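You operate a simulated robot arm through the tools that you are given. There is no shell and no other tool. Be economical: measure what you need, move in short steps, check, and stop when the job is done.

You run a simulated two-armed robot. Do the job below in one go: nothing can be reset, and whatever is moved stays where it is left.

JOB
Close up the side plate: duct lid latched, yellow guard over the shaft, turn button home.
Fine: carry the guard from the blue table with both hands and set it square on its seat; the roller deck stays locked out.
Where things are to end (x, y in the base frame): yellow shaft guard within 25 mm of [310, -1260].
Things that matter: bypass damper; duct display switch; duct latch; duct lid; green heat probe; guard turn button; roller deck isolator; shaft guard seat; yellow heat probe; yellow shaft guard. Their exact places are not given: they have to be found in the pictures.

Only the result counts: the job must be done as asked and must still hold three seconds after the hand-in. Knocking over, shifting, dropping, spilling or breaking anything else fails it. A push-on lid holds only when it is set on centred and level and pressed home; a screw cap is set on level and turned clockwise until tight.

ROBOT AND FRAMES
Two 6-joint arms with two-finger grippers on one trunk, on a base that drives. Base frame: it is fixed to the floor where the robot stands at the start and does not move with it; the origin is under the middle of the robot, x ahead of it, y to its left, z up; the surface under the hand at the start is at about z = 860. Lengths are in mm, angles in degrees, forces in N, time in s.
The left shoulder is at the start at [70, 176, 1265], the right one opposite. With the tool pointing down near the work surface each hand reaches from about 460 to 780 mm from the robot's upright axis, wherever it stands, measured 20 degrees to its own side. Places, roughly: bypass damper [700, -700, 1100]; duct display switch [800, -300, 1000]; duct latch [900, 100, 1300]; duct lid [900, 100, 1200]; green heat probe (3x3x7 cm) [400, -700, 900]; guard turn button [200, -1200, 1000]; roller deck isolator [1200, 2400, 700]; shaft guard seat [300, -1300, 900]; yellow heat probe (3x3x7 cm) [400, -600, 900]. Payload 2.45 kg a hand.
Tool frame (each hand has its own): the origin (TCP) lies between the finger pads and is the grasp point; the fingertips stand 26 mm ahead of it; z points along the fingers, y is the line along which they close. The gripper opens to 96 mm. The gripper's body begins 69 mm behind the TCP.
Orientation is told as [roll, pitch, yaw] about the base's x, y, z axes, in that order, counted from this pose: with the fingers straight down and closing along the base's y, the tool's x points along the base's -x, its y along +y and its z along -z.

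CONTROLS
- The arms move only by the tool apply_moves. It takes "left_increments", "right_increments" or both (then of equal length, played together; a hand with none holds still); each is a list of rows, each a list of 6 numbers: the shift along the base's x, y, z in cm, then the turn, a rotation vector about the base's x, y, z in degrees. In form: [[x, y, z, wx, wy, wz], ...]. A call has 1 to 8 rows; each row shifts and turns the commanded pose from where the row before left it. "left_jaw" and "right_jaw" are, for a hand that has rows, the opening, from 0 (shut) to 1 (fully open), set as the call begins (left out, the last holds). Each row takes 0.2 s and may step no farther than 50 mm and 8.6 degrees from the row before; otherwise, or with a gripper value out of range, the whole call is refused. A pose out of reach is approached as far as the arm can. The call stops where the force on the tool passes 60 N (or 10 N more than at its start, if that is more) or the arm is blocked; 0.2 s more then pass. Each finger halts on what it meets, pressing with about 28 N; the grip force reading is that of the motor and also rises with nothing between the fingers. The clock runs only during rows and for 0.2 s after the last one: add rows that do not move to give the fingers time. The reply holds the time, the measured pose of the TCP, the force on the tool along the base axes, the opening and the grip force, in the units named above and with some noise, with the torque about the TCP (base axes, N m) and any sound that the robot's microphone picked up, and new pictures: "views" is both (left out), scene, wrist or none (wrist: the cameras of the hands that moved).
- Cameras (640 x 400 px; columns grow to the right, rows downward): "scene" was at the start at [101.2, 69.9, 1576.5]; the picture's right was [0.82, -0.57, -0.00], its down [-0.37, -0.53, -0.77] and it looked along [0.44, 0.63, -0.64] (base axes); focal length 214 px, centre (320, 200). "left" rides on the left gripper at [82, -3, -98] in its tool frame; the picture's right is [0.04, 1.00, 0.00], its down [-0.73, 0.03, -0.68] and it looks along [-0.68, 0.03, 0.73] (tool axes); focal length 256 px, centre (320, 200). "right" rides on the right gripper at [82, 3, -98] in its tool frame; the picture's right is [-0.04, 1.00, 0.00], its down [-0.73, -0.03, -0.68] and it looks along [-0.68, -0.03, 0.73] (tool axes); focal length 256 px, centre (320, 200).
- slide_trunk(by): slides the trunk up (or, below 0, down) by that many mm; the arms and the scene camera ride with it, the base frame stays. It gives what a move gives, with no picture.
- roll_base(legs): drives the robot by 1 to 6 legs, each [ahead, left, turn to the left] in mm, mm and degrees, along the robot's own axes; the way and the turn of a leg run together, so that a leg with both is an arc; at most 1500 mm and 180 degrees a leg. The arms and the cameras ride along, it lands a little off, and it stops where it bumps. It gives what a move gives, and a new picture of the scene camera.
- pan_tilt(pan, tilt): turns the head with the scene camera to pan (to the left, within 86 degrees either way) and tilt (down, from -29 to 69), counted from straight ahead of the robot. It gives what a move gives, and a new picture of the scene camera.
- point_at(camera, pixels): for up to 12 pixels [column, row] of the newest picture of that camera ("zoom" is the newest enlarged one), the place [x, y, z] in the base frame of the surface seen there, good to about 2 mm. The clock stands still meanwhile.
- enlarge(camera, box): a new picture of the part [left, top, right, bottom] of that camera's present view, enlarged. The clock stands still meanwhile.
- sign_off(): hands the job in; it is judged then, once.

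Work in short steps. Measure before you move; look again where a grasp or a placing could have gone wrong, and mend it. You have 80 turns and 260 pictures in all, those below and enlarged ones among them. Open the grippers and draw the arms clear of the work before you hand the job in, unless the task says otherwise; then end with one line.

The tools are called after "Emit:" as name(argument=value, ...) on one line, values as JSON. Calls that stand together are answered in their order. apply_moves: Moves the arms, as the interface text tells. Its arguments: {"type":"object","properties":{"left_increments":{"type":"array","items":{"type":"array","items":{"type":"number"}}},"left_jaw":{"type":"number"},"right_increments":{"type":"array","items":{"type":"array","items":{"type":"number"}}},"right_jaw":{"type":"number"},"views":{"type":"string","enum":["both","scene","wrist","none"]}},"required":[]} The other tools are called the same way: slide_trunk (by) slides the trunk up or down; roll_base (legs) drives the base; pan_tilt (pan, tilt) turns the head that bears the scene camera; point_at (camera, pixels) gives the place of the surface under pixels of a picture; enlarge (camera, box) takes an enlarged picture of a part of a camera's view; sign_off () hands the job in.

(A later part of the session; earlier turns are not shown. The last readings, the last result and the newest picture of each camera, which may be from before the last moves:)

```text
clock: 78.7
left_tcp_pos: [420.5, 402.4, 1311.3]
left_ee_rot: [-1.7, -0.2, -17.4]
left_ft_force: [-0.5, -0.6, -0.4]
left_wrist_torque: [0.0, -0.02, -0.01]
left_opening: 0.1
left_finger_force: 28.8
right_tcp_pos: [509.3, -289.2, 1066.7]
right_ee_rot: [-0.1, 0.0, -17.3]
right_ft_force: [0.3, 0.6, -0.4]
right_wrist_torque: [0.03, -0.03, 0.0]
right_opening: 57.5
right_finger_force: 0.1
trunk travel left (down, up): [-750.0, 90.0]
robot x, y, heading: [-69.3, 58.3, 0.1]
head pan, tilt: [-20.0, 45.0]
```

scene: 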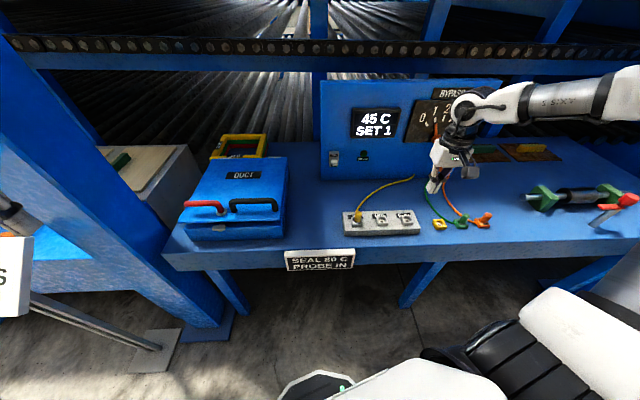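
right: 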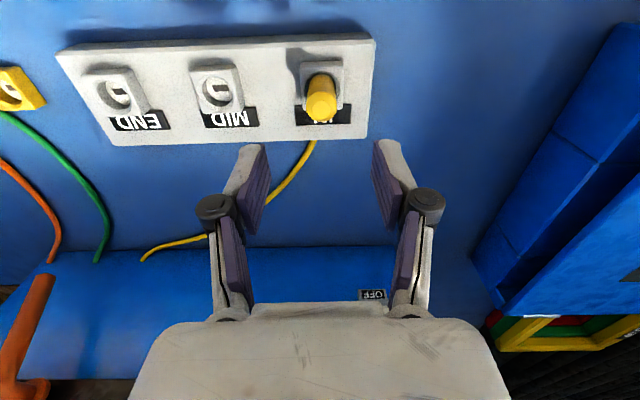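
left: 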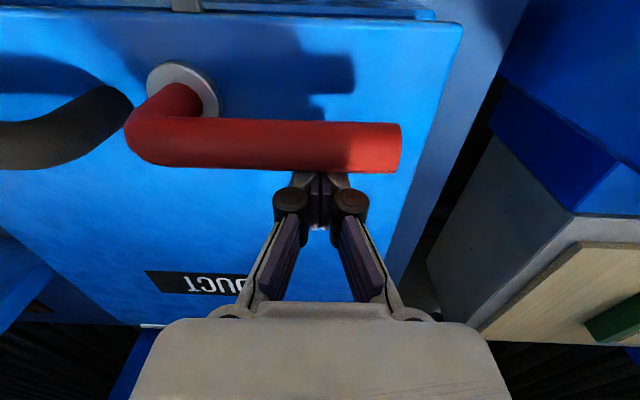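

Aligned over the probe; I lower, grip and lift it.

Emit:
apply_moves(right_increments=[[0.37, 0, -3.8, 0, 0, 0], [0, 0, -3.8, 0, 0, 0], [0, 0, -3.9, 0, 0, 0]], views="none")

Emit:
apply_moves(right_increments=[[0, 0, 0, 0, 0, 0], [0, 0, 0, 0, 0, 0], [0, 0, 1.5, 0, 0, 0], [0, 0, 2.5, 0, 0, 0], [0, 0, 4, 0, 0, 0], [0, 0, 1, 0, 0, 0]], right_jaw=0, views="wrist")

Emit:
roll_base(legs=[[0, -307, 0]])

```text
clock: 79.5
left_tcp_pos: [420.4, 402.2, 1311.0]
left_ee_rot: [-1.8, -0.2, -17.3]
left_ft_force: [0.3, 0.0, -0.9]
left_wrist_torque: [0.0, 0.03, 0.0]
left_opening: 0.0
left_finger_force: 28.2
right_tcp_pos: [509.7, -295.7, 951.9]
right_ee_rot: [-0.2, -0.1, -17.4]
right_ft_force: [0.5, -0.2, -0.4]
right_wrist_torque: [0.06, -0.02, 0.02]
right_opening: 57.6
right_finger_force: 0.2
right hand out of reach, approached as far as the arm can: row 1, 3
trunk travel left (down, up): [-750.0, 90.0]
robot x, y, heading: [-69.3, 57.5, 0.2]
head pan, tilt: [-20.0, 45.0]
```

```text
clock: 80.9
left_tcp_pos: [421.9, 402.7, 1310.3]
left_ee_rot: [-1.8, -0.2, -17.3]
left_ft_force: [0.0, -0.7, 0.5]
left_wrist_torque: [-0.02, 0.02, -0.02]
left_opening: 0.0
left_finger_force: 29.1
right_tcp_pos: [509.9, -295.6, 1042.7]
right_ee_rot: [-0.1, 0.2, -17.5]
right_ft_force: [0.4, 0.0, -0.3]
right_wrist_torque: [0.0, 0.01, -0.01]
right_opening: 23.4
right_finger_force: 28.1
trunk travel left (down, up): [-750.0, 90.0]
robot x, y, heading: [-68.7, 62.6, 0.1]
head pan, tilt: [-20.0, 45.0]
```

right: 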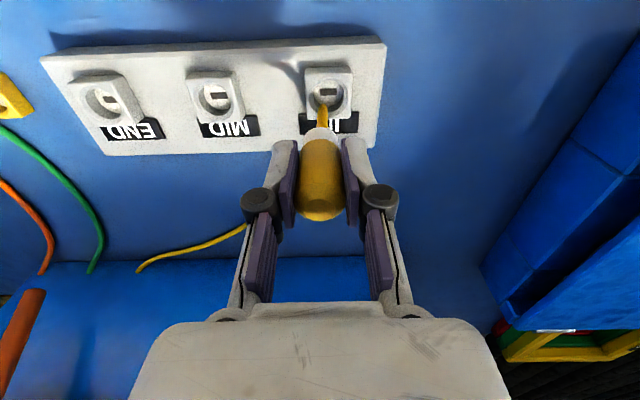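

```text
clock: 82.9
left_tcp_pos: [420.9, 99.0, 1310.3]
left_ee_rot: [-1.8, -0.2, -17.3]
left_ft_force: [0.0, -0.2, 0.2]
left_wrist_torque: [0.02, 0.0, 0.01]
left_opening: 0.1
left_finger_force: 28.7
right_tcp_pos: [509.4, -599.2, 1044.1]
right_ee_rot: [0.0, 0.1, -17.4]
right_ft_force: [0.2, 0.7, -0.5]
right_wrist_torque: [-0.04, 0.0, 0.03]
right_opening: 23.6
right_finger_force: 28.0
trunk travel left (down, up): [-750.0, 90.0]
robot x, y, heading: [-69.1, -243.3, 0.0]
head pan, tilt: [-20.0, 45.0]
```

scene: 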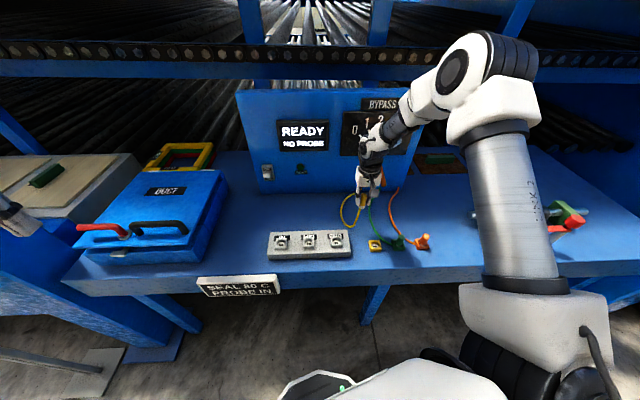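

Probe held; display shows NO PROBE again. I move above its yellow ring and look.

Emit:
apply_moves(right_increments=[[-4.5, -1.2, -1, 0, 0, 0], [-4.5, -1.2, -1, 0, 0, 0], [-0.8, -0.1, -3, 0, 0, 0], [0, 0, -3, 0, 0, 0], [0, 0, 0, 0, 0, 0]], views="wrist")

Emit:
enlarge(camera="right", box=[260, 70, 380, 150])

```text
clock: 84.1
left_tcp_pos: [419.5, 97.6, 1310.8]
left_ee_rot: [-1.8, -0.2, -17.3]
left_ft_force: [0.2, -0.1, 1.4]
left_wrist_torque: [0.01, -0.01, -0.01]
left_opening: 0.2
left_finger_force: 28.6
right_tcp_pos: [410.9, -628.5, 962.3]
right_ee_rot: [0.2, 0.1, -17.4]
right_ft_force: [-0.7, 0.3, -0.4]
right_wrist_torque: [0.04, 0.0, -0.01]
right_opening: 23.3
right_finger_force: 27.6
trunk travel left (down, up): [-750.0, 90.0]
robot x, y, heading: [-68.5, -244.1, 0.2]
head pan, tilt: [-20.0, 45.0]
```

right: 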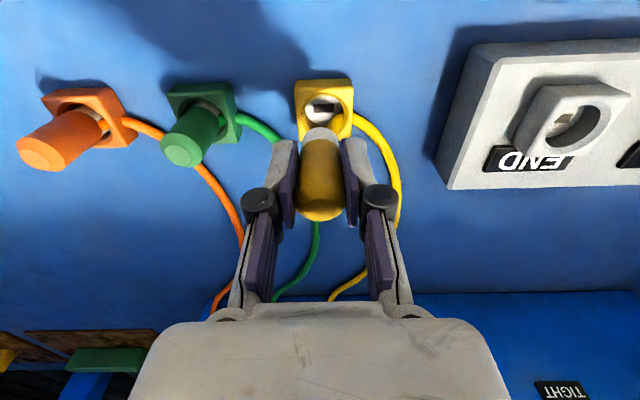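

```text
5.00 times, centred on (320, 110) of right
```

zoom: 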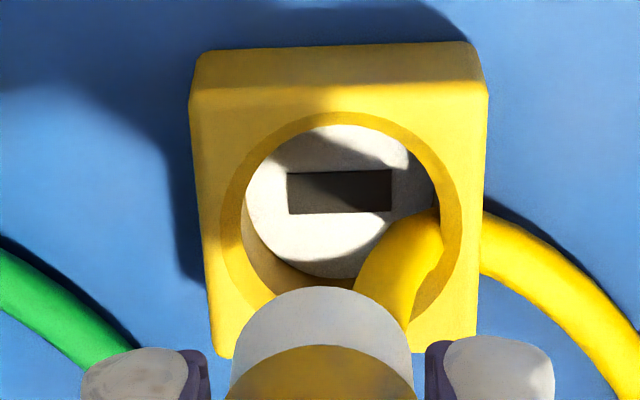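

Ring centre is ~3 mm to the right of the probe in view; I shift and lower to seat it.

Emit:
apply_moves(right_increments=[[0.1, 0.38, 0, 0, 0, 0], [0, 0, -2, 0, 0, 0], [0, 0, -1.5, 0, 0, 0], [0, 0, -0.8, 0, 0, 0], [0, 0, -0.8, 0, 0, 0], [0, 0, 0, 0, 0, 0]], views="wrist")

```text
clock: 85.5
left_tcp_pos: [420.9, 97.5, 1311.7]
left_ee_rot: [-1.7, -0.1, -17.3]
left_ft_force: [0.4, -0.1, 0.5]
left_wrist_torque: [0.02, -0.01, 0.0]
left_opening: 0.0
left_finger_force: 28.4
right_tcp_pos: [411.3, -621.6, 914.2]
right_ee_rot: [0.1, 0.0, -17.3]
right_ft_force: [0.7, -1.4, 4.8]
right_wrist_torque: [-0.09, 0.02, 0.0]
right_opening: 23.4
right_finger_force: 28.1
trunk travel left (down, up): [-750.0, 90.0]
robot x, y, heading: [-68.5, -244.6, -0.2]
head pan, tilt: [-20.0, 45.0]
```

right: 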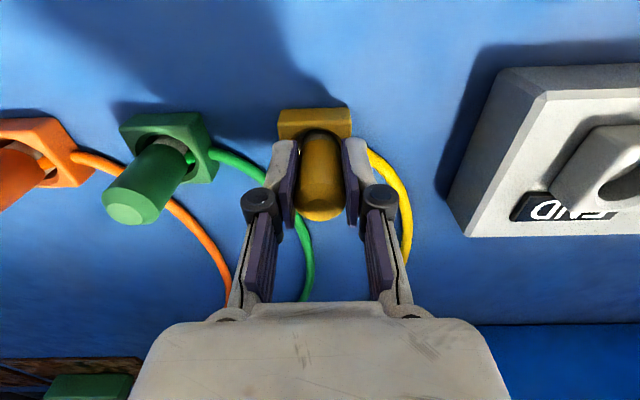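

Nearly seated (912 expected); a 3 mm press, then release and rise.

Emit:
apply_moves(right_increments=[[0, -0.1, -0.3, 0, 0, 0], [0, 0, 0, 0, 0, 0]], views="none")

Emit:
apply_moves(right_increments=[[0, 0, 0, 0, 0, 0], [0, 0, 0, 0, 0, 0], [0, 0, 4, 0, 0, 0], [0, 0, 4, 0, 0, 0], [0, 0, 4, 0, 0, 0]], right_jaw=0.6, views="wrist")

Emit:
enlarge(camera="right", box=[160, 20, 400, 140])

```text
clock: 86.1
left_tcp_pos: [420.3, 100.0, 1311.2]
left_ee_rot: [-1.7, -0.1, -17.2]
left_ft_force: [0.5, 0.1, -0.2]
left_wrist_torque: [-0.01, 0.01, 0.02]
left_opening: 0.0
left_finger_force: 28.4
right_tcp_pos: [411.6, -620.8, 911.2]
right_ee_rot: [0.0, 0.0, -17.4]
right_ft_force: [3.6, -1.1, 18.8]
right_wrist_torque: [-0.06, -0.18, -0.02]
right_opening: 23.3
right_finger_force: 28.2
trunk travel left (down, up): [-750.0, 90.0]
robot x, y, heading: [-68.2, -245.6, 0.1]
head pan, tilt: [-20.0, 45.0]
```

```text
clock: 87.3
left_tcp_pos: [420.1, 98.2, 1311.4]
left_ee_rot: [-1.8, -0.1, -17.2]
left_ft_force: [-0.4, -1.1, -0.4]
left_wrist_torque: [-0.04, -0.06, -0.01]
left_opening: 0.1
left_finger_force: 28.7
right_tcp_pos: [408.4, -620.0, 1028.2]
right_ee_rot: [0.0, 0.1, -17.5]
right_ft_force: [-0.1, -0.3, 0.5]
right_wrist_torque: [-0.04, 0.02, 0.01]
right_opening: 57.6
right_finger_force: 0.1
trunk travel left (down, up): [-750.0, 90.0]
robot x, y, heading: [-70.0, -245.2, 0.2]
head pan, tilt: [-20.0, 45.0]
```

right: 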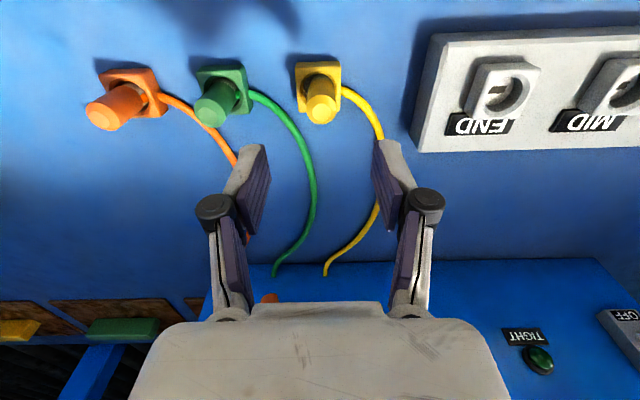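

```text
2.67 times, centred on (280, 80) of right
```

zoom: 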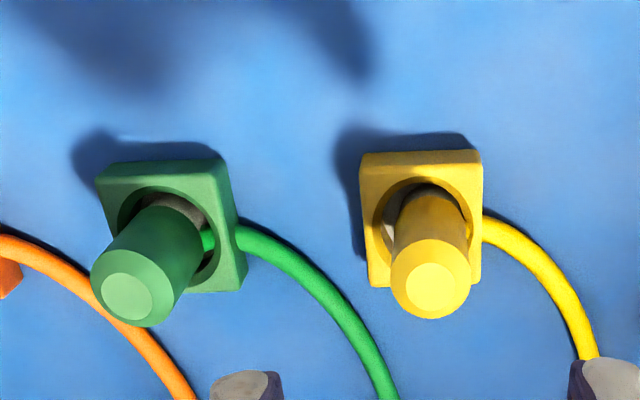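

Yellow is back in its ring; I check its cap's position against the first reading (414.5,-625,926.5), and then lift the hand for the damper.

Emit:
point_at(camera="right", pixels=[[321, 107], [222, 110]])

Emit:
apply_moves(right_increments=[[0, 0, 4, 0, 0, 0], [0, 0, 4, 0, 0, 0], [0, -2, 3, 0, 0, 0]], right_jaw=0, views="none")

Emit:
roll_base(legs=[[0, -60, 0]])

```text
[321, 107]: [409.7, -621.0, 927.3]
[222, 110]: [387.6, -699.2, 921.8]
```

```text
clock: 88.1
left_tcp_pos: [420.5, 95.8, 1311.8]
left_ee_rot: [-1.7, -0.1, -17.2]
left_ft_force: [-0.5, -0.5, 0.2]
left_wrist_torque: [0.0, 0.03, 0.04]
left_opening: 0.1
left_finger_force: 28.2
right_tcp_pos: [410.0, -646.4, 1138.9]
right_ee_rot: [0.3, 0.3, -17.3]
right_ft_force: [-0.8, -0.6, -0.3]
right_wrist_torque: [0.03, 0.02, -0.02]
right_opening: 0.4
right_finger_force: 27.5
trunk travel left (down, up): [-750.0, 90.0]
robot x, y, heading: [-65.5, -247.1, 0.0]
head pan, tilt: [-20.0, 45.0]
```

```text
clock: 89.1
left_tcp_pos: [420.1, 45.3, 1308.7]
left_ee_rot: [-2.1, -0.3, -17.2]
left_ft_force: [0.4, 0.0, 0.0]
left_wrist_torque: [-0.11, -0.02, 0.03]
left_opening: 0.0
left_finger_force: 28.8
right_tcp_pos: [411.5, -697.1, 1142.0]
right_ee_rot: [-0.3, -0.1, -17.3]
right_ft_force: [0.0, 0.9, -0.5]
right_wrist_torque: [-0.07, -0.01, 0.01]
right_opening: 0.1
right_finger_force: 27.5
trunk travel left (down, up): [-750.0, 90.0]
robot x, y, heading: [-68.3, -304.1, -0.0]
head pan, tilt: [-20.0, 45.0]
```

scene: 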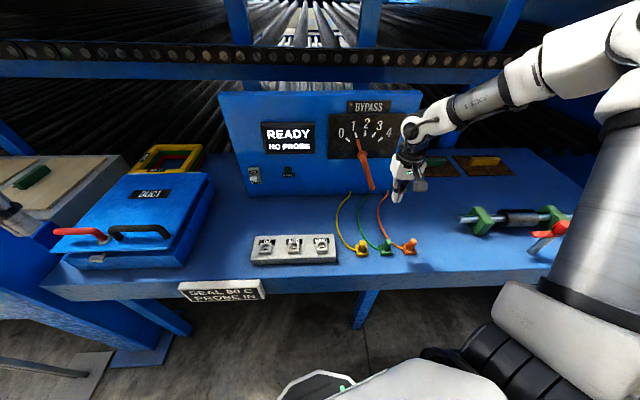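

Yellow's cap is back within a few mm. To push the damper back to 0 from the left I lean the fist 40° parallel to the handle; first reposition the base and tilt the hand.

Emit:
roll_base(legs=[[78, 34, 0]])

Emit:
apply_moves(right_increments=[[1.2, -0.6, -1, -7.6, 2.4, 0], [1.2, -0.6, -2, -7.6, 2.4, 0], [1.2, -0.6, -3, -7.6, 2.4, 0], [1.2, -0.6, -3.5, -7.6, 2.4, 0], [1.2, -0.6, -3.5, -7.6, 2.4, 0], [0.8, 0, -3, 0, 0, 0]])

```text
clock: 90.2
left_tcp_pos: [493.7, 70.8, 1313.2]
left_ee_rot: [-1.7, -0.3, -17.2]
left_ft_force: [0.6, 0.5, -0.3]
left_wrist_torque: [-0.01, -0.03, 0.02]
left_opening: 0.0
left_finger_force: 27.6
right_tcp_pos: [485.0, -670.8, 1141.2]
right_ee_rot: [0.0, 0.0, -17.3]
right_ft_force: [-0.3, 0.5, -0.2]
right_wrist_torque: [-0.02, -0.03, 0.02]
right_opening: 0.0
right_finger_force: 27.8
trunk travel left (down, up): [-750.0, 90.0]
robot x, y, heading: [9.7, -271.9, 0.2]
head pan, tilt: [-20.0, 45.0]
```

scene: 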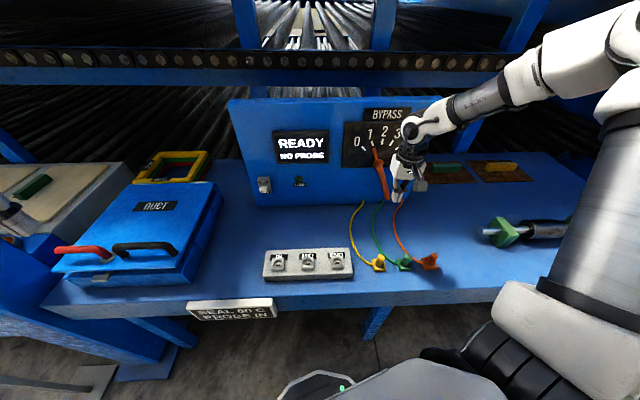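

```text
clock: 91.6
left_tcp_pos: [499.6, 70.4, 1310.4]
left_ee_rot: [-1.8, 0.0, -17.3]
left_ft_force: [0.1, -0.8, 0.1]
left_wrist_torque: [0.02, -0.02, 0.03]
left_opening: 0.0
left_finger_force: 28.6
right_tcp_pos: [558.1, -700.5, 977.6]
right_ee_rot: [-39.9, 0.3, -17.4]
right_ft_force: [0.1, -0.3, -0.3]
right_wrist_torque: [-0.04, 0.0, -0.04]
right_opening: 0.1
right_finger_force: 27.6
trunk travel left (down, up): [-750.0, 90.0]
robot x, y, heading: [7.0, -272.0, 0.1]
head pan, tilt: [-20.0, 45.0]
```

scene: 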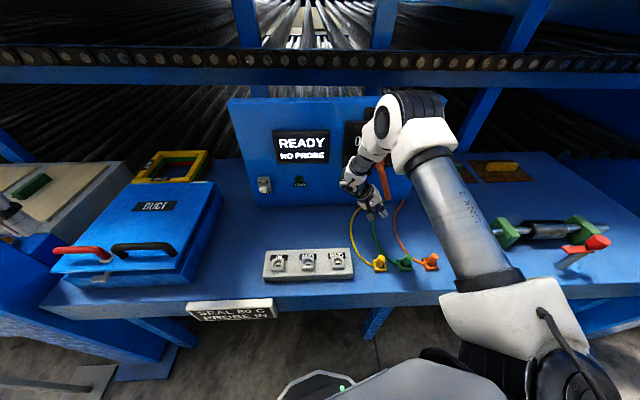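
right: 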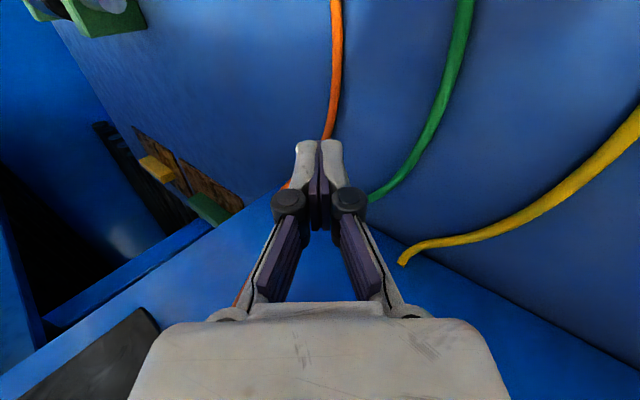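

The tilted pose is reached. I check where the handle is relative to the fist.

Emit:
point_at(camera="right", pixels=[[241, 288], [287, 184]])

Emit:
point_at(camera="scene", pixels=[[386, 197], [383, 180], [378, 165]])

Emit:
enlarge(camera="scene", box=[320, 90, 440, 230])

```text
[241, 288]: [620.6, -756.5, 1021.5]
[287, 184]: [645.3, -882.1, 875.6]
```

```text
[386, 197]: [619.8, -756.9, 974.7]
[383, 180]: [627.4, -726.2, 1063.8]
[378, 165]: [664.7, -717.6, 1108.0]
```

```text
2.86 times, centred on (380, 160) of scene
```

zoom: 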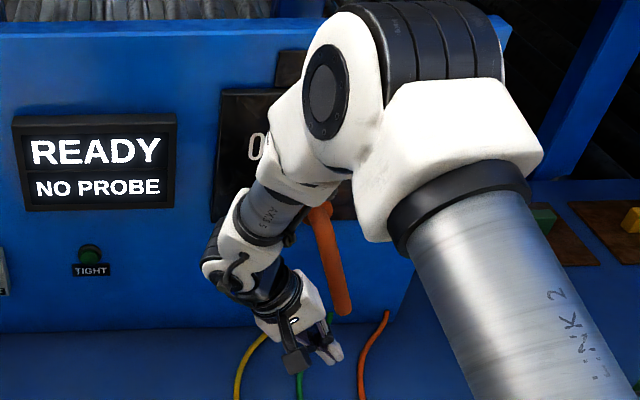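

Handle end is at [620,-757,970]; the fist tip just left of it. I shift 14 mm left, then go in to the handle's depth.

Emit:
apply_moves(right_increments=[[0.42, 1.34, 0, 0, 0, 0], [2.3, -0.72, 0, 0, 0, 0], [2.3, -0.72, 0, 0, 0, 0], [2.3, -0.72, 0, 0, 0, 0], [0, 0, 0, 0, 0, 0]])

Emit:
enlarge(camera="scene", box=[320, 90, 440, 230])

```text
clock: 92.8
left_tcp_pos: [496.5, 71.6, 1310.6]
left_ee_rot: [-1.8, -0.3, -17.1]
left_ft_force: [0.6, 0.4, -0.3]
left_wrist_torque: [0.02, 0.01, 0.03]
left_opening: 0.0
left_finger_force: 28.3
right_tcp_pos: [628.9, -707.2, 978.3]
right_ee_rot: [-39.8, 0.2, -17.4]
right_ft_force: [0.2, -0.9, 0.3]
right_wrist_torque: [0.01, -0.02, 0.03]
right_opening: 0.0
right_finger_force: 28.2
trunk travel left (down, up): [-750.0, 90.0]
robot x, y, heading: [9.6, -272.0, 0.2]
head pan, tilt: [-20.0, 45.0]
```

scene: 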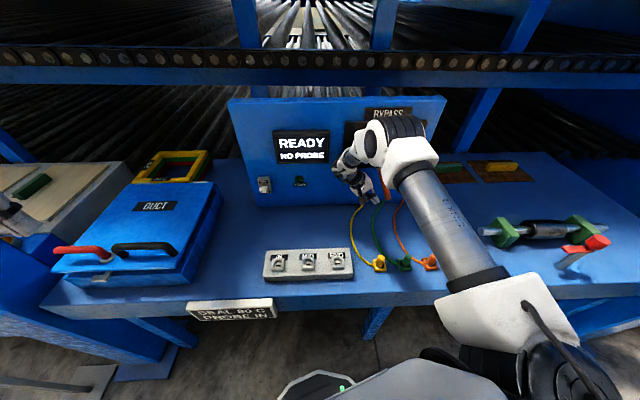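
right: 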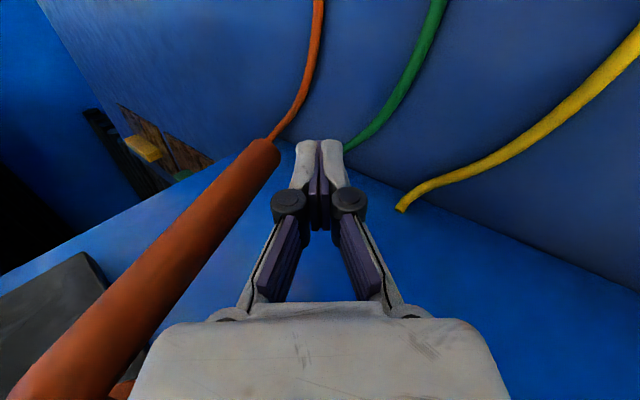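

```text
2.86 times, centred on (380, 160) of scene
```

zoom: 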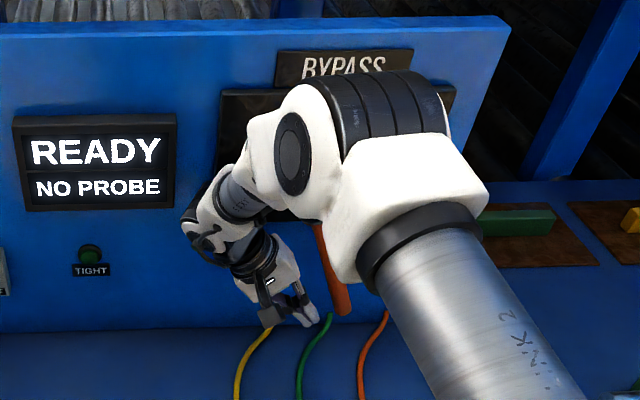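

The handle lies just right of the fist. I push right and slightly up.

Emit:
apply_moves(right_increments=[[-0.45, -1.43, 0.2, 0, 0, 0], [-0.45, -1.43, 0.5, 0, 0, 0], [-0.45, -1.43, 0.5, 0, 0, 0], [-0.45, -1.43, 0.6, 0, 0, 0], [-0.3, -0.95, 0.4, 0, 0, 0]])

Emit:
point_at(camera="scene", pixels=[[395, 190]])

```text
clock: 93.7
left_tcp_pos: [496.9, 78.7, 1310.7]
left_ee_rot: [-1.9, -0.2, -16.8]
left_ft_force: [0.2, -1.0, 0.3]
left_wrist_torque: [0.02, -0.05, 0.01]
left_opening: 0.0
left_finger_force: 28.7
right_tcp_pos: [616.1, -743.6, 988.6]
right_ee_rot: [-39.8, 0.8, -16.6]
right_ft_force: [10.2, 26.4, -5.0]
right_wrist_torque: [-2.92, 1.22, 0.34]
right_opening: 0.0
right_finger_force: 27.9
trunk travel left (down, up): [-750.0, 90.0]
robot x, y, heading: [11.7, -268.3, 0.1]
head pan, tilt: [-20.0, 45.0]
stopped in row 4 (right hand): the force on the tool passed its limit at 69 N (the readings are from after the stop); the commanded pose is now the measured one
```

scene: 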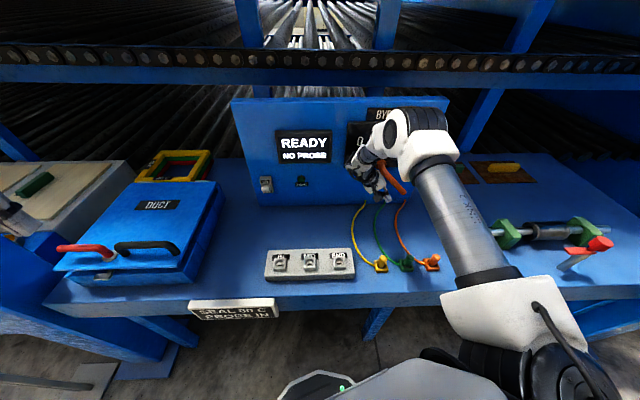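
right: 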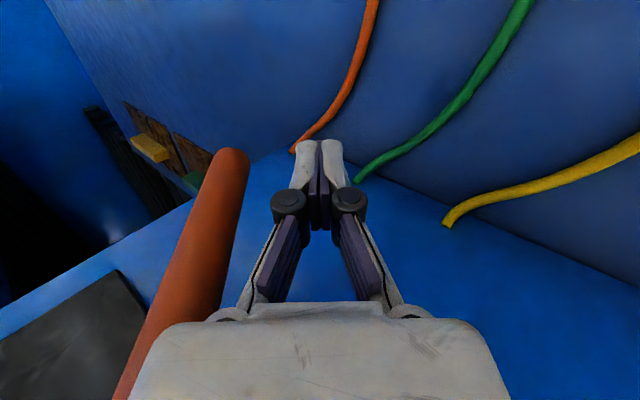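

```text
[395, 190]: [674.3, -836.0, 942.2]
```

The lever swung; I retreat left and outward to see the pointer.

Emit:
apply_moves(right_increments=[[0.6, 1.9, 0, 0, 0, 0], [-2.3, 0.72, 0, 0, 0, 0], [-3, 0.9, 0, 0, 0, 0], [-3, 0.9, 1, 0, 0, 0], [-2, 0, 3, 7.6, -2.4, 0], [-2, 0, 3, 7.6, -2.4, 0], [0, 0, 3, 7.6, -2.4, 0], [0, 0, 3, 7.6, -2.4, 0]])

Emit:
enlarge(camera="scene", box=[240, 90, 440, 220])

```text
clock: 95.5
left_tcp_pos: [493.5, 73.6, 1311.8]
left_ee_rot: [-1.7, -0.1, -16.9]
left_ft_force: [-0.3, -0.2, 0.1]
left_wrist_torque: [-0.02, -0.03, -0.03]
left_opening: 0.0
left_finger_force: 28.4
right_tcp_pos: [496.8, -705.5, 1117.2]
right_ee_rot: [-7.7, 0.4, -16.6]
right_ft_force: [-0.2, -1.3, 0.2]
right_wrist_torque: [0.0, 0.01, 0.01]
right_opening: 0.2
right_finger_force: 27.9
trunk travel left (down, up): [-750.0, 90.0]
robot x, y, heading: [7.4, -273.7, 0.3]
head pan, tilt: [-20.0, 45.0]
```

scene: 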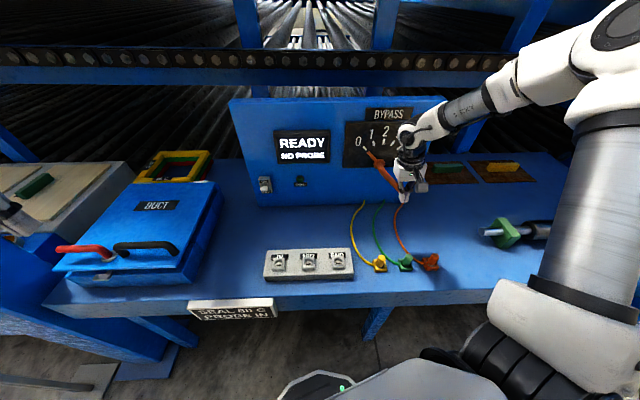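
right: 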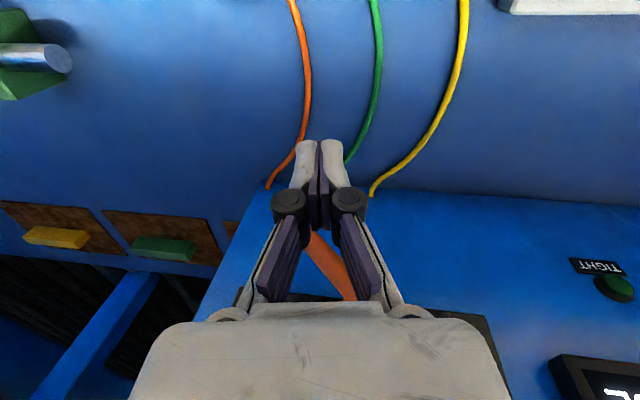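

```text
3.08 times, centred on (340, 155) of scene
```

zoom: 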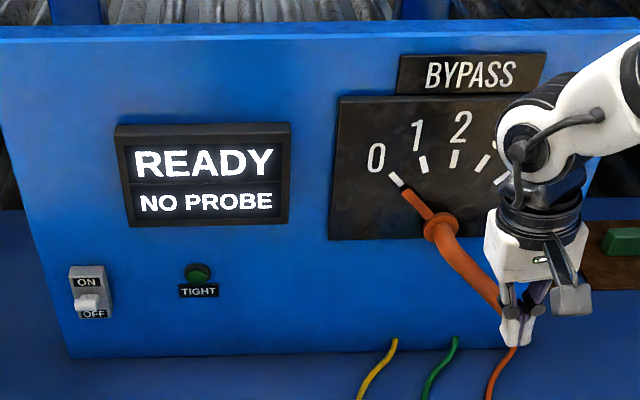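

Damper is back at 0. For the switch I use the left hand: drive right so it stands before the switch.

Emit:
roll_base(legs=[[0, -368, 0], [105, 0, 0]])

Emit:
apply_moves(left_increments=[[3, 0, -4, 0, 0, 0], [3, 0, -4, 0, 0, 0], [3, 0, -4, 0, 0, 0], [3, 0, -4, 0, 0, 0], [2, 0, -4, 0, 0, 0]])

```text
clock: 98.5
left_tcp_pos: [560.0, -295.9, 1306.7]
left_ee_rot: [-2.1, 0.1, -17.7]
left_ft_force: [1.0, -0.6, 0.0]
left_wrist_torque: [0.0, 0.16, 0.01]
left_opening: 0.2
left_finger_force: 28.6
right_tcp_pos: [551.0, -1074.4, 1114.5]
right_ee_rot: [-8.2, 0.8, -17.5]
right_ft_force: [1.0, -1.1, -0.8]
right_wrist_torque: [0.0, 0.13, -0.03]
right_opening: 0.0
right_finger_force: 27.0
trunk travel left (down, up): [-750.0, 90.0]
robot x, y, heading: [61.0, -641.2, -0.4]
head pan, tilt: [-20.0, 45.0]
stopped in leg 2: the robot was blocked; the commanded pose is now the measured one
```

scene: 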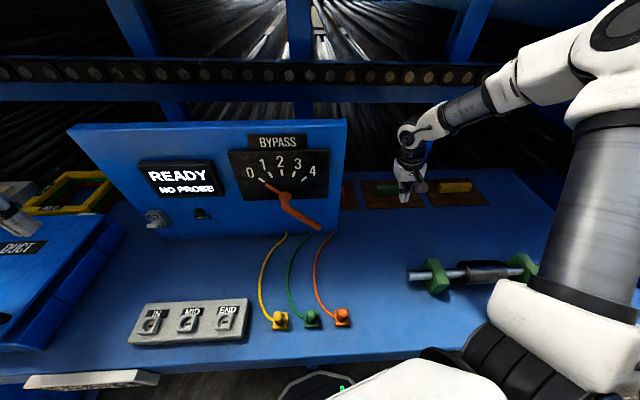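

```text
clock: 99.7
left_tcp_pos: [695.1, -294.3, 1105.6]
left_ee_rot: [-2.0, 0.0, -17.8]
left_ft_force: [0.7, 0.5, 0.1]
left_wrist_torque: [-0.03, 0.03, -0.01]
left_opening: 0.3
left_finger_force: 29.2
right_tcp_pos: [548.1, -1072.8, 1116.5]
right_ee_rot: [-8.0, 0.6, -17.4]
right_ft_force: [1.3, 0.8, -0.3]
right_wrist_torque: [-0.04, 0.05, -0.02]
right_opening: 0.0
right_finger_force: 28.1
trunk travel left (down, up): [-750.0, 90.0]
robot x, y, heading: [61.8, -636.3, -0.6]
head pan, tilt: [-20.0, 45.0]
```

scene: 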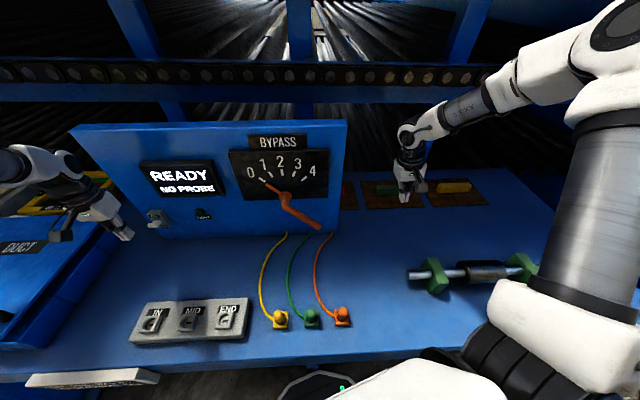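
left: 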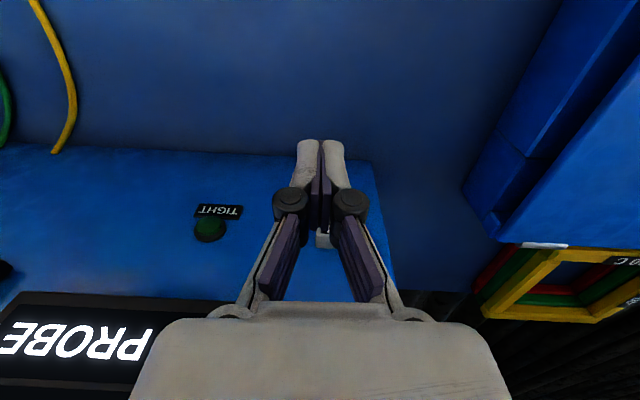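

Base touched the table edge and stopped; fine. I measure the switch lever in the scene (157,216).

Emit:
enlarge(camera="scene", box=[120, 180, 220, 250])

Emit:
point_at(camera="scene", pixels=[[152, 214], [150, 217], [157, 217], [162, 214], [160, 222], [147, 213], [165, 225]])

```text
5.71 times, centred on (170, 215) of scene
```

zoom: 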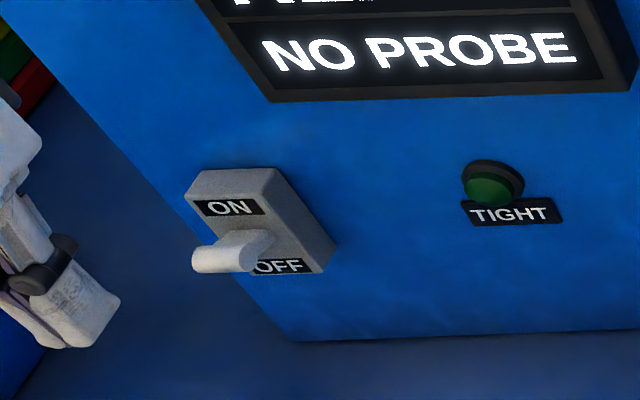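

```text
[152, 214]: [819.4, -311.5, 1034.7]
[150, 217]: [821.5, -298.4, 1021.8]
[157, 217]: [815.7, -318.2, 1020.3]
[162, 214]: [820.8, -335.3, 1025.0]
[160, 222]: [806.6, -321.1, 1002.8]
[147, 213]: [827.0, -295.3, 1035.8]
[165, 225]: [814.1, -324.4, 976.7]
```

I point at the lever proper (zoom 215,258).

Emit:
point_at(camera="zoom", pixels=[[205, 260], [220, 250], [240, 240], [255, 235], [225, 265]])

```text
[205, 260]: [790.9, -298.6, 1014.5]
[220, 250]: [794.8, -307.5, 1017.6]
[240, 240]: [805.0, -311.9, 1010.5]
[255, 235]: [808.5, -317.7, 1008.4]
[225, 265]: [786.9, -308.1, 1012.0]
```

Lever tip is at [787,-306,1013]. I move over it and press down step by step.

Emit:
apply_moves(left_increments=[[4.8, -0.6, 0, 2, 0, 0], [4.8, -0.5, 0, 0, 0, 0], [0, 0, -4, 0, 0, 0], [0, 0, -2.5, 0, 0, 0], [0, 0, -1.5, 0, 0, 0], [0, 0, -1, 0, 0, 0]])

Emit:
enlarge(camera="scene", box=[100, 140, 240, 250])

```text
clock: 101.1
left_tcp_pos: [785.0, -308.7, 1021.8]
left_ee_rot: [0.2, 0.3, -17.8]
left_ft_force: [-0.4, 1.3, 2.7]
left_wrist_torque: [-0.01, -0.01, 0.02]
left_opening: 0.2
left_finger_force: 28.1
right_tcp_pos: [542.7, -1075.0, 1117.7]
right_ee_rot: [-7.9, 0.4, -17.4]
right_ft_force: [-0.4, 1.2, -0.6]
right_wrist_torque: [0.05, 0.02, 0.0]
right_opening: 0.0
right_finger_force: 27.1
trunk travel left (down, up): [-750.0, 90.0]
robot x, y, heading: [60.4, -636.7, -0.7]
head pan, tilt: [-20.0, 45.0]
```

scene: 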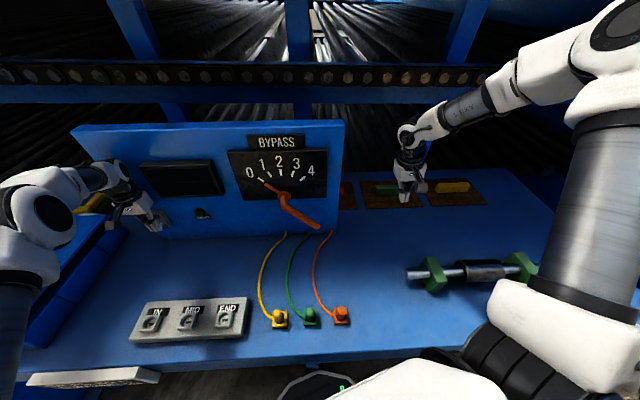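
left: 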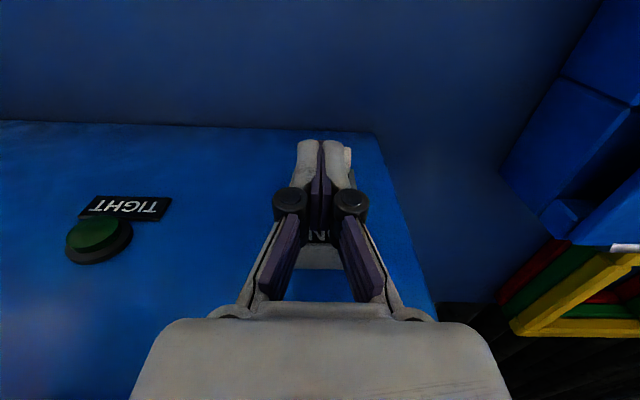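

```text
3.64 times, centred on (170, 195) of scene
```

zoom: 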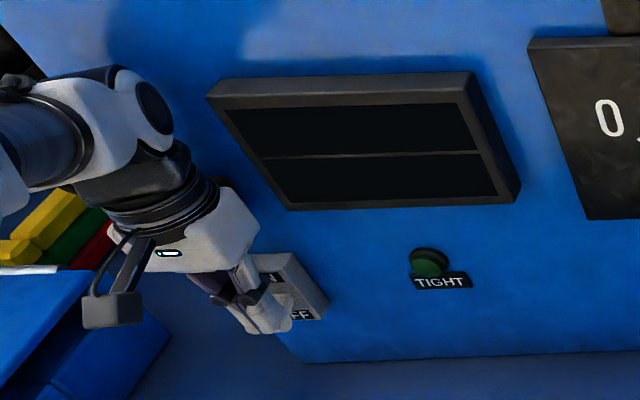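

Display off, as found. I retract the left hand and look right for the blue table and guard.

Emit:
apply_moves(left_increments=[[0, 0, 4, 0, 0, 0], [-3, 0, 4, 0, 0, 0], [-4, 0, 3, 0, 0, 0], [-4, 0, 3, 0, 0, 0], [-4.5, 0, 2, 0, 0, 0], [-4.5, 0, 2, 0, 0, 5], [-3, 0, 2, 0, 0, 6], [-3, 0, 2, 0, 0, 6]], views="none")

Emit:
roll_base(legs=[[-260, 0, -90], [0, 0, 0]])

Emit:
pan_tilt(pan=0, tilt=40)

Emit:
pan_tilt(pan=-60, tilt=40)

```text
clock: 102.9
left_tcp_pos: [523.1, -308.4, 1240.7]
left_ee_rot: [0.1, 0.3, -0.7]
left_ft_force: [-0.8, -0.5, 0.2]
left_wrist_torque: [-0.04, -0.04, 0.0]
left_opening: 0.0
left_finger_force: 28.5
right_tcp_pos: [540.9, -1075.1, 1119.3]
right_ee_rot: [-7.8, 0.1, -17.4]
right_ft_force: [-0.4, 0.4, 0.3]
right_wrist_torque: [0.02, -0.02, 0.0]
right_opening: 0.2
right_finger_force: 27.8
trunk travel left (down, up): [-750.0, 90.0]
robot x, y, heading: [56.3, -634.2, -0.2]
head pan, tilt: [-20.0, 45.0]
```

```text
clock: 107.4
left_tcp_pos: [221.2, -937.5, 1241.4]
left_ee_rot: [0.2, 0.4, -91.1]
left_ft_force: [0.2, -0.2, 1.4]
left_wrist_torque: [0.01, 0.01, 0.0]
left_opening: 0.2
left_finger_force: 28.6
right_tcp_pos: [-546.0, -948.5, 1118.5]
right_ee_rot: [-8.0, 0.4, -107.8]
right_ft_force: [0.5, 0.3, 0.1]
right_wrist_torque: [0.0, -0.02, 0.0]
right_opening: 0.0
right_finger_force: 28.1
trunk travel left (down, up): [-750.0, 90.0]
robot x, y, heading: [-101.7, -465.3, -91.1]
head pan, tilt: [-20.0, 45.0]
cut short: leg 1
```

scene: 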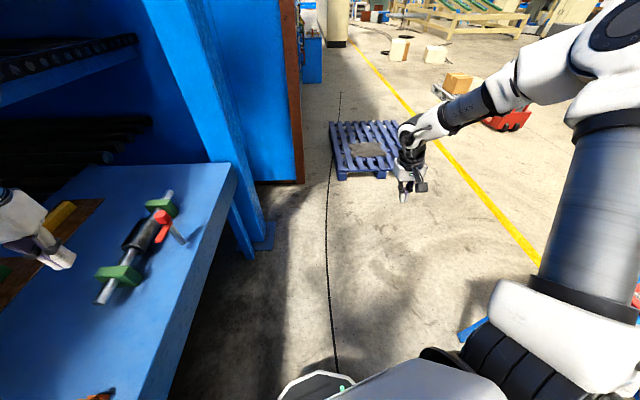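

```text
clock: 108.3
left_tcp_pos: [220.1, -936.5, 1242.4]
left_ee_rot: [0.1, 0.3, -91.3]
left_ft_force: [-1.0, 0.2, -0.4]
left_wrist_torque: [0.01, 0.01, -0.04]
left_opening: 0.1
left_finger_force: 28.8
right_tcp_pos: [-545.5, -948.1, 1116.6]
right_ee_rot: [-7.8, 0.3, -107.8]
right_ft_force: [-0.6, 0.2, 0.3]
right_wrist_torque: [0.04, 0.0, -0.01]
right_opening: 0.0
right_finger_force: 28.1
trunk travel left (down, up): [-750.0, 90.0]
robot x, y, heading: [-103.4, -463.6, -91.0]
head pan, tilt: [0.0, 40.0]
```

scene: 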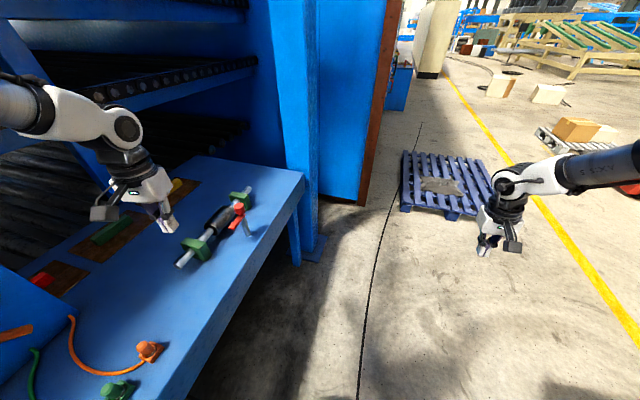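

```text
clock: 109.6
left_tcp_pos: [220.7, -937.7, 1241.3]
left_ee_rot: [0.1, 0.5, -91.3]
left_ft_force: [0.1, 0.1, 0.4]
left_wrist_torque: [0.01, 0.02, -0.02]
left_opening: 0.0
left_finger_force: 28.3
right_tcp_pos: [-546.2, -946.8, 1116.9]
right_ee_rot: [-8.0, 0.3, -107.8]
right_ft_force: [-0.6, 0.5, -0.8]
right_wrist_torque: [0.02, 0.0, -0.01]
right_opening: 0.0
right_finger_force: 28.0
trunk travel left (down, up): [-750.0, 90.0]
robot x, y, heading: [-104.9, -465.1, -90.8]
head pan, tilt: [-60.0, 40.0]
```

scene: 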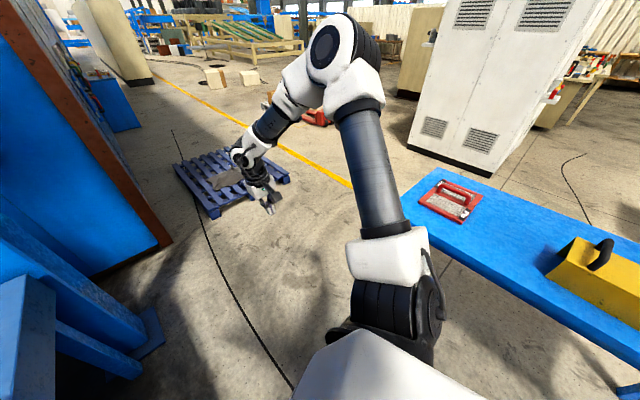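

The yellow guard with a black handle is on the blue table at (605,280). I measure and look there squarely.

Emit:
point_at(camera="scene", pixels=[[600, 252], [565, 280], [620, 300], [500, 240], [420, 185], [480, 270], [560, 330], [450, 205], [575, 245]])

Emit:
pan_tilt(pan=-86, tilt=40)

Emit:
enlarge(camera="scene", box=[280, 180, 560, 360])

```text
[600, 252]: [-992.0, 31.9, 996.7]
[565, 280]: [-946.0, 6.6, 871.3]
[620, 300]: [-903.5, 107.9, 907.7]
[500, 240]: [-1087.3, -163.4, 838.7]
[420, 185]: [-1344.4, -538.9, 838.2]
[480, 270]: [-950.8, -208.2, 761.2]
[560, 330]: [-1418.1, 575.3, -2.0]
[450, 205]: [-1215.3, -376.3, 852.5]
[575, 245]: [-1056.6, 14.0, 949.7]
```

```text
clock: 110.5
left_tcp_pos: [221.5, -936.9, 1241.8]
left_ee_rot: [0.1, 0.5, -91.2]
left_ft_force: [0.4, 0.4, 0.8]
left_wrist_torque: [0.0, -0.01, 0.01]
left_opening: 0.0
left_finger_force: 28.1
right_tcp_pos: [-545.2, -947.5, 1118.3]
right_ee_rot: [-7.9, 0.3, -107.8]
right_ft_force: [-0.1, 0.5, -0.2]
right_wrist_torque: [0.0, -0.05, 0.05]
right_opening: 0.0
right_finger_force: 27.8
trunk travel left (down, up): [-750.0, 90.0]
robot x, y, heading: [-103.2, -464.6, -91.2]
head pan, tilt: [-85.9, 40.0]
```

scene: 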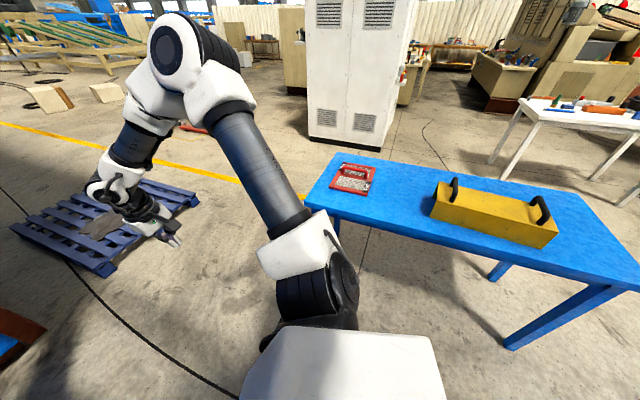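

```text
2.22 times, centred on (420, 270) of scene
```

zoom: 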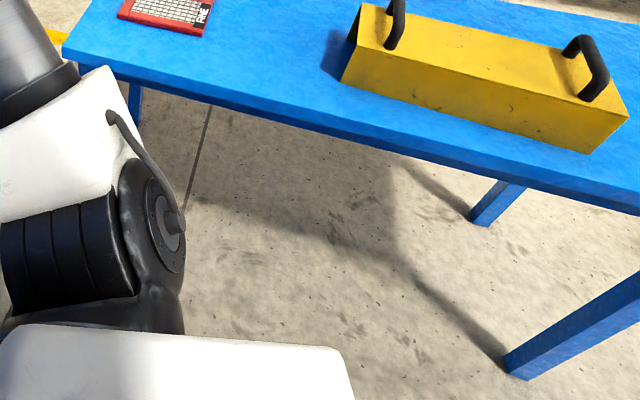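

The guard has two end handles. I measure handles, corners and table edge.

Emit:
point_at(camera="scene", pixels=[[455, 179], [451, 196], [456, 194], [535, 198], [548, 213], [531, 210], [436, 186], [432, 214], [555, 235], [530, 246], [495, 240], [495, 205]])

Emit:
enlarge(camera="scene", box=[420, 160, 570, 255])

Emit:
roll_base(legs=[[0, 0, -90]])

```text
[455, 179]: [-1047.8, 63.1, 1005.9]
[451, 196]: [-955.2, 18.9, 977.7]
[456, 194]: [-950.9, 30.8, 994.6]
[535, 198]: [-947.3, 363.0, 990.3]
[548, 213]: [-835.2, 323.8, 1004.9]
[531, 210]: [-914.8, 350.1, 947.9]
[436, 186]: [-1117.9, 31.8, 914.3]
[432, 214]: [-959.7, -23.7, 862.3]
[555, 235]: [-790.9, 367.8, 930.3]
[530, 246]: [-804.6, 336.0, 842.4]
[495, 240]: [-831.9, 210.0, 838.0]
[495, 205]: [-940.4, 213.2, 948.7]
```

```text
4.21 times, centred on (495, 208) of scene
```

zoom: 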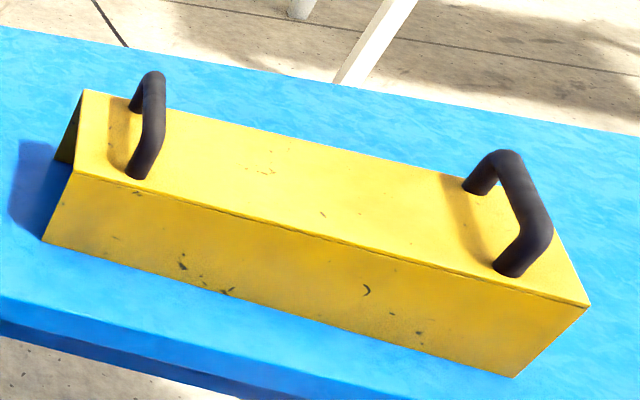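

```text
clock: 114.7
left_tcp_pos: [-575.7, -787.2, 1242.2]
left_ee_rot: [0.1, 0.5, 178.1]
left_ft_force: [0.5, 0.3, -0.1]
left_wrist_torque: [-0.05, 0.0, -0.04]
left_opening: 0.0
left_finger_force: 28.3
right_tcp_pos: [-579.2, -19.5, 1118.7]
right_ee_rot: [-7.8, 0.3, 161.5]
right_ft_force: [-0.4, 0.1, -0.1]
right_wrist_torque: [-0.02, 0.0, -0.01]
right_opening: 0.2
right_finger_force: 27.8
trunk travel left (down, up): [-750.0, 90.0]
robot x, y, heading: [-102.0, -465.6, 178.1]
head pan, tilt: [-85.9, 40.0]
```

scene: 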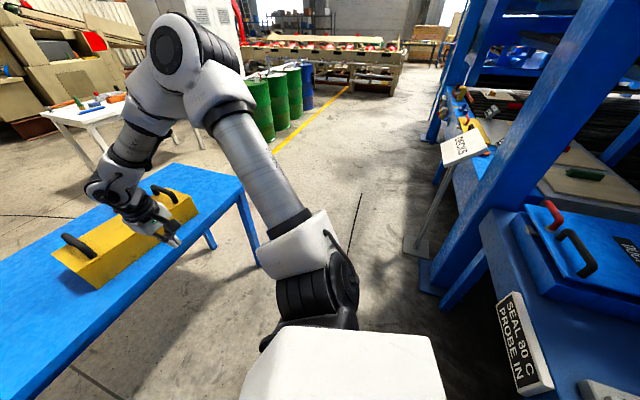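

Guard handles: H1 centre ≈[-1000,47,1000], H2 ≈[-891,344,1000], bars across; guard axis yaw ≈18°. I raise both hands (high poses reach inward better) and square the right hand.

Emit:
apply_moves(right_increments=[[0, 0, 4.8, -3.7, 1.25, 4], [0, 0, 4.8, -3.7, 1.25, 4], [0, 0, 4.8, 0, 0, 4], [0, 0, 4.8, 0, 0, 4.6], [0, 0, 4.8, 0, 0, 0], [0, 0, 4.8, 0, 0, 0], [0, 0, 4.8, 0, 0, 0], [0, 0, 4.6, 0, 0, 0]], left_increments=[[0, 0, 3, 0, 0, 0], [0, 0, 3, 0, 0, 0], [0, 0, 3, 0, 0, 0], [0, 0, 3, 0, 0, 0], [0, 0, 3, 0, 0, 0], [0, 0, 3, 0, 0, 0], [0, 0, 3, 0, 0, 0], [0, 0, 3, 0, 0, 0]], left_jaw=0.8, right_jaw=0.8, views="none")

Emit:
apply_moves(right_increments=[[0, -4, 0, 0, 0, 0], [0, -4, 0, 0, 0, 0], [0, -4, 0, 0, 0, 0], [0, -4, 0, 0, 0, 0], [0, -4, 0, 0, 0, 0], [0, -4, 0, 0, 0, 0], [0, -4, 0, 0, 0, 0]], left_increments=[[0, 3, 0, 0, 0, 0], [0, 3, 0, 0, 0, 0], [0, 3, 0, 0, 0, 0], [0, 3, 0, 0, 0, 0], [0, 3, 0, 0, 0, 0], [0, 2, 0, 0, 0, 0], [0, 0, 0, 0, 0, 0]], views="none")

```text
clock: 116.5
left_tcp_pos: [-590.1, -785.3, 1481.7]
left_ee_rot: [0.1, 0.5, 178.0]
left_ft_force: [-0.4, -0.6, -0.9]
left_wrist_torque: [-0.01, 0.01, -0.01]
left_opening: 76.8
left_finger_force: 0.0
left hand out of reach, approached as far as the arm can: row 3, 4, 6
right_tcp_pos: [-556.0, -57.8, 1303.4]
right_ee_rot: [-0.8, -0.4, 176.4]
right_ft_force: [-1.4, -0.6, -0.9]
right_wrist_torque: [0.03, 0.0, 0.0]
right_opening: 76.6
right_finger_force: 0.0
right hand out of reach, approached as far as the arm can: row 4, 5, 6, 7, 8
trunk travel left (down, up): [-750.0, 90.0]
robot x, y, heading: [-103.7, -466.9, 178.5]
head pan, tilt: [-85.9, 40.0]
```

```text
clock: 118.1
left_tcp_pos: [-590.3, -616.0, 1479.3]
left_ee_rot: [0.1, 0.5, 178.1]
left_ft_force: [-0.1, 0.3, -0.7]
left_wrist_torque: [0.01, -0.01, -0.01]
left_opening: 77.0
left_finger_force: 0.1
right_tcp_pos: [-511.2, -159.5, 1223.6]
right_ee_rot: [-0.1, -0.3, 178.1]
right_ft_force: [0.5, -0.3, -0.4]
right_wrist_torque: [0.04, 0.0, -0.01]
right_opening: 76.6
right_finger_force: 0.0
right hand out of reach, approached as far as the arm can: row 1, 2, 3, 4, 5, 6, 7
trunk travel left (down, up): [-750.0, 90.0]
robot x, y, heading: [-106.7, -468.0, 178.4]
head pan, tilt: [-85.9, 40.0]
```

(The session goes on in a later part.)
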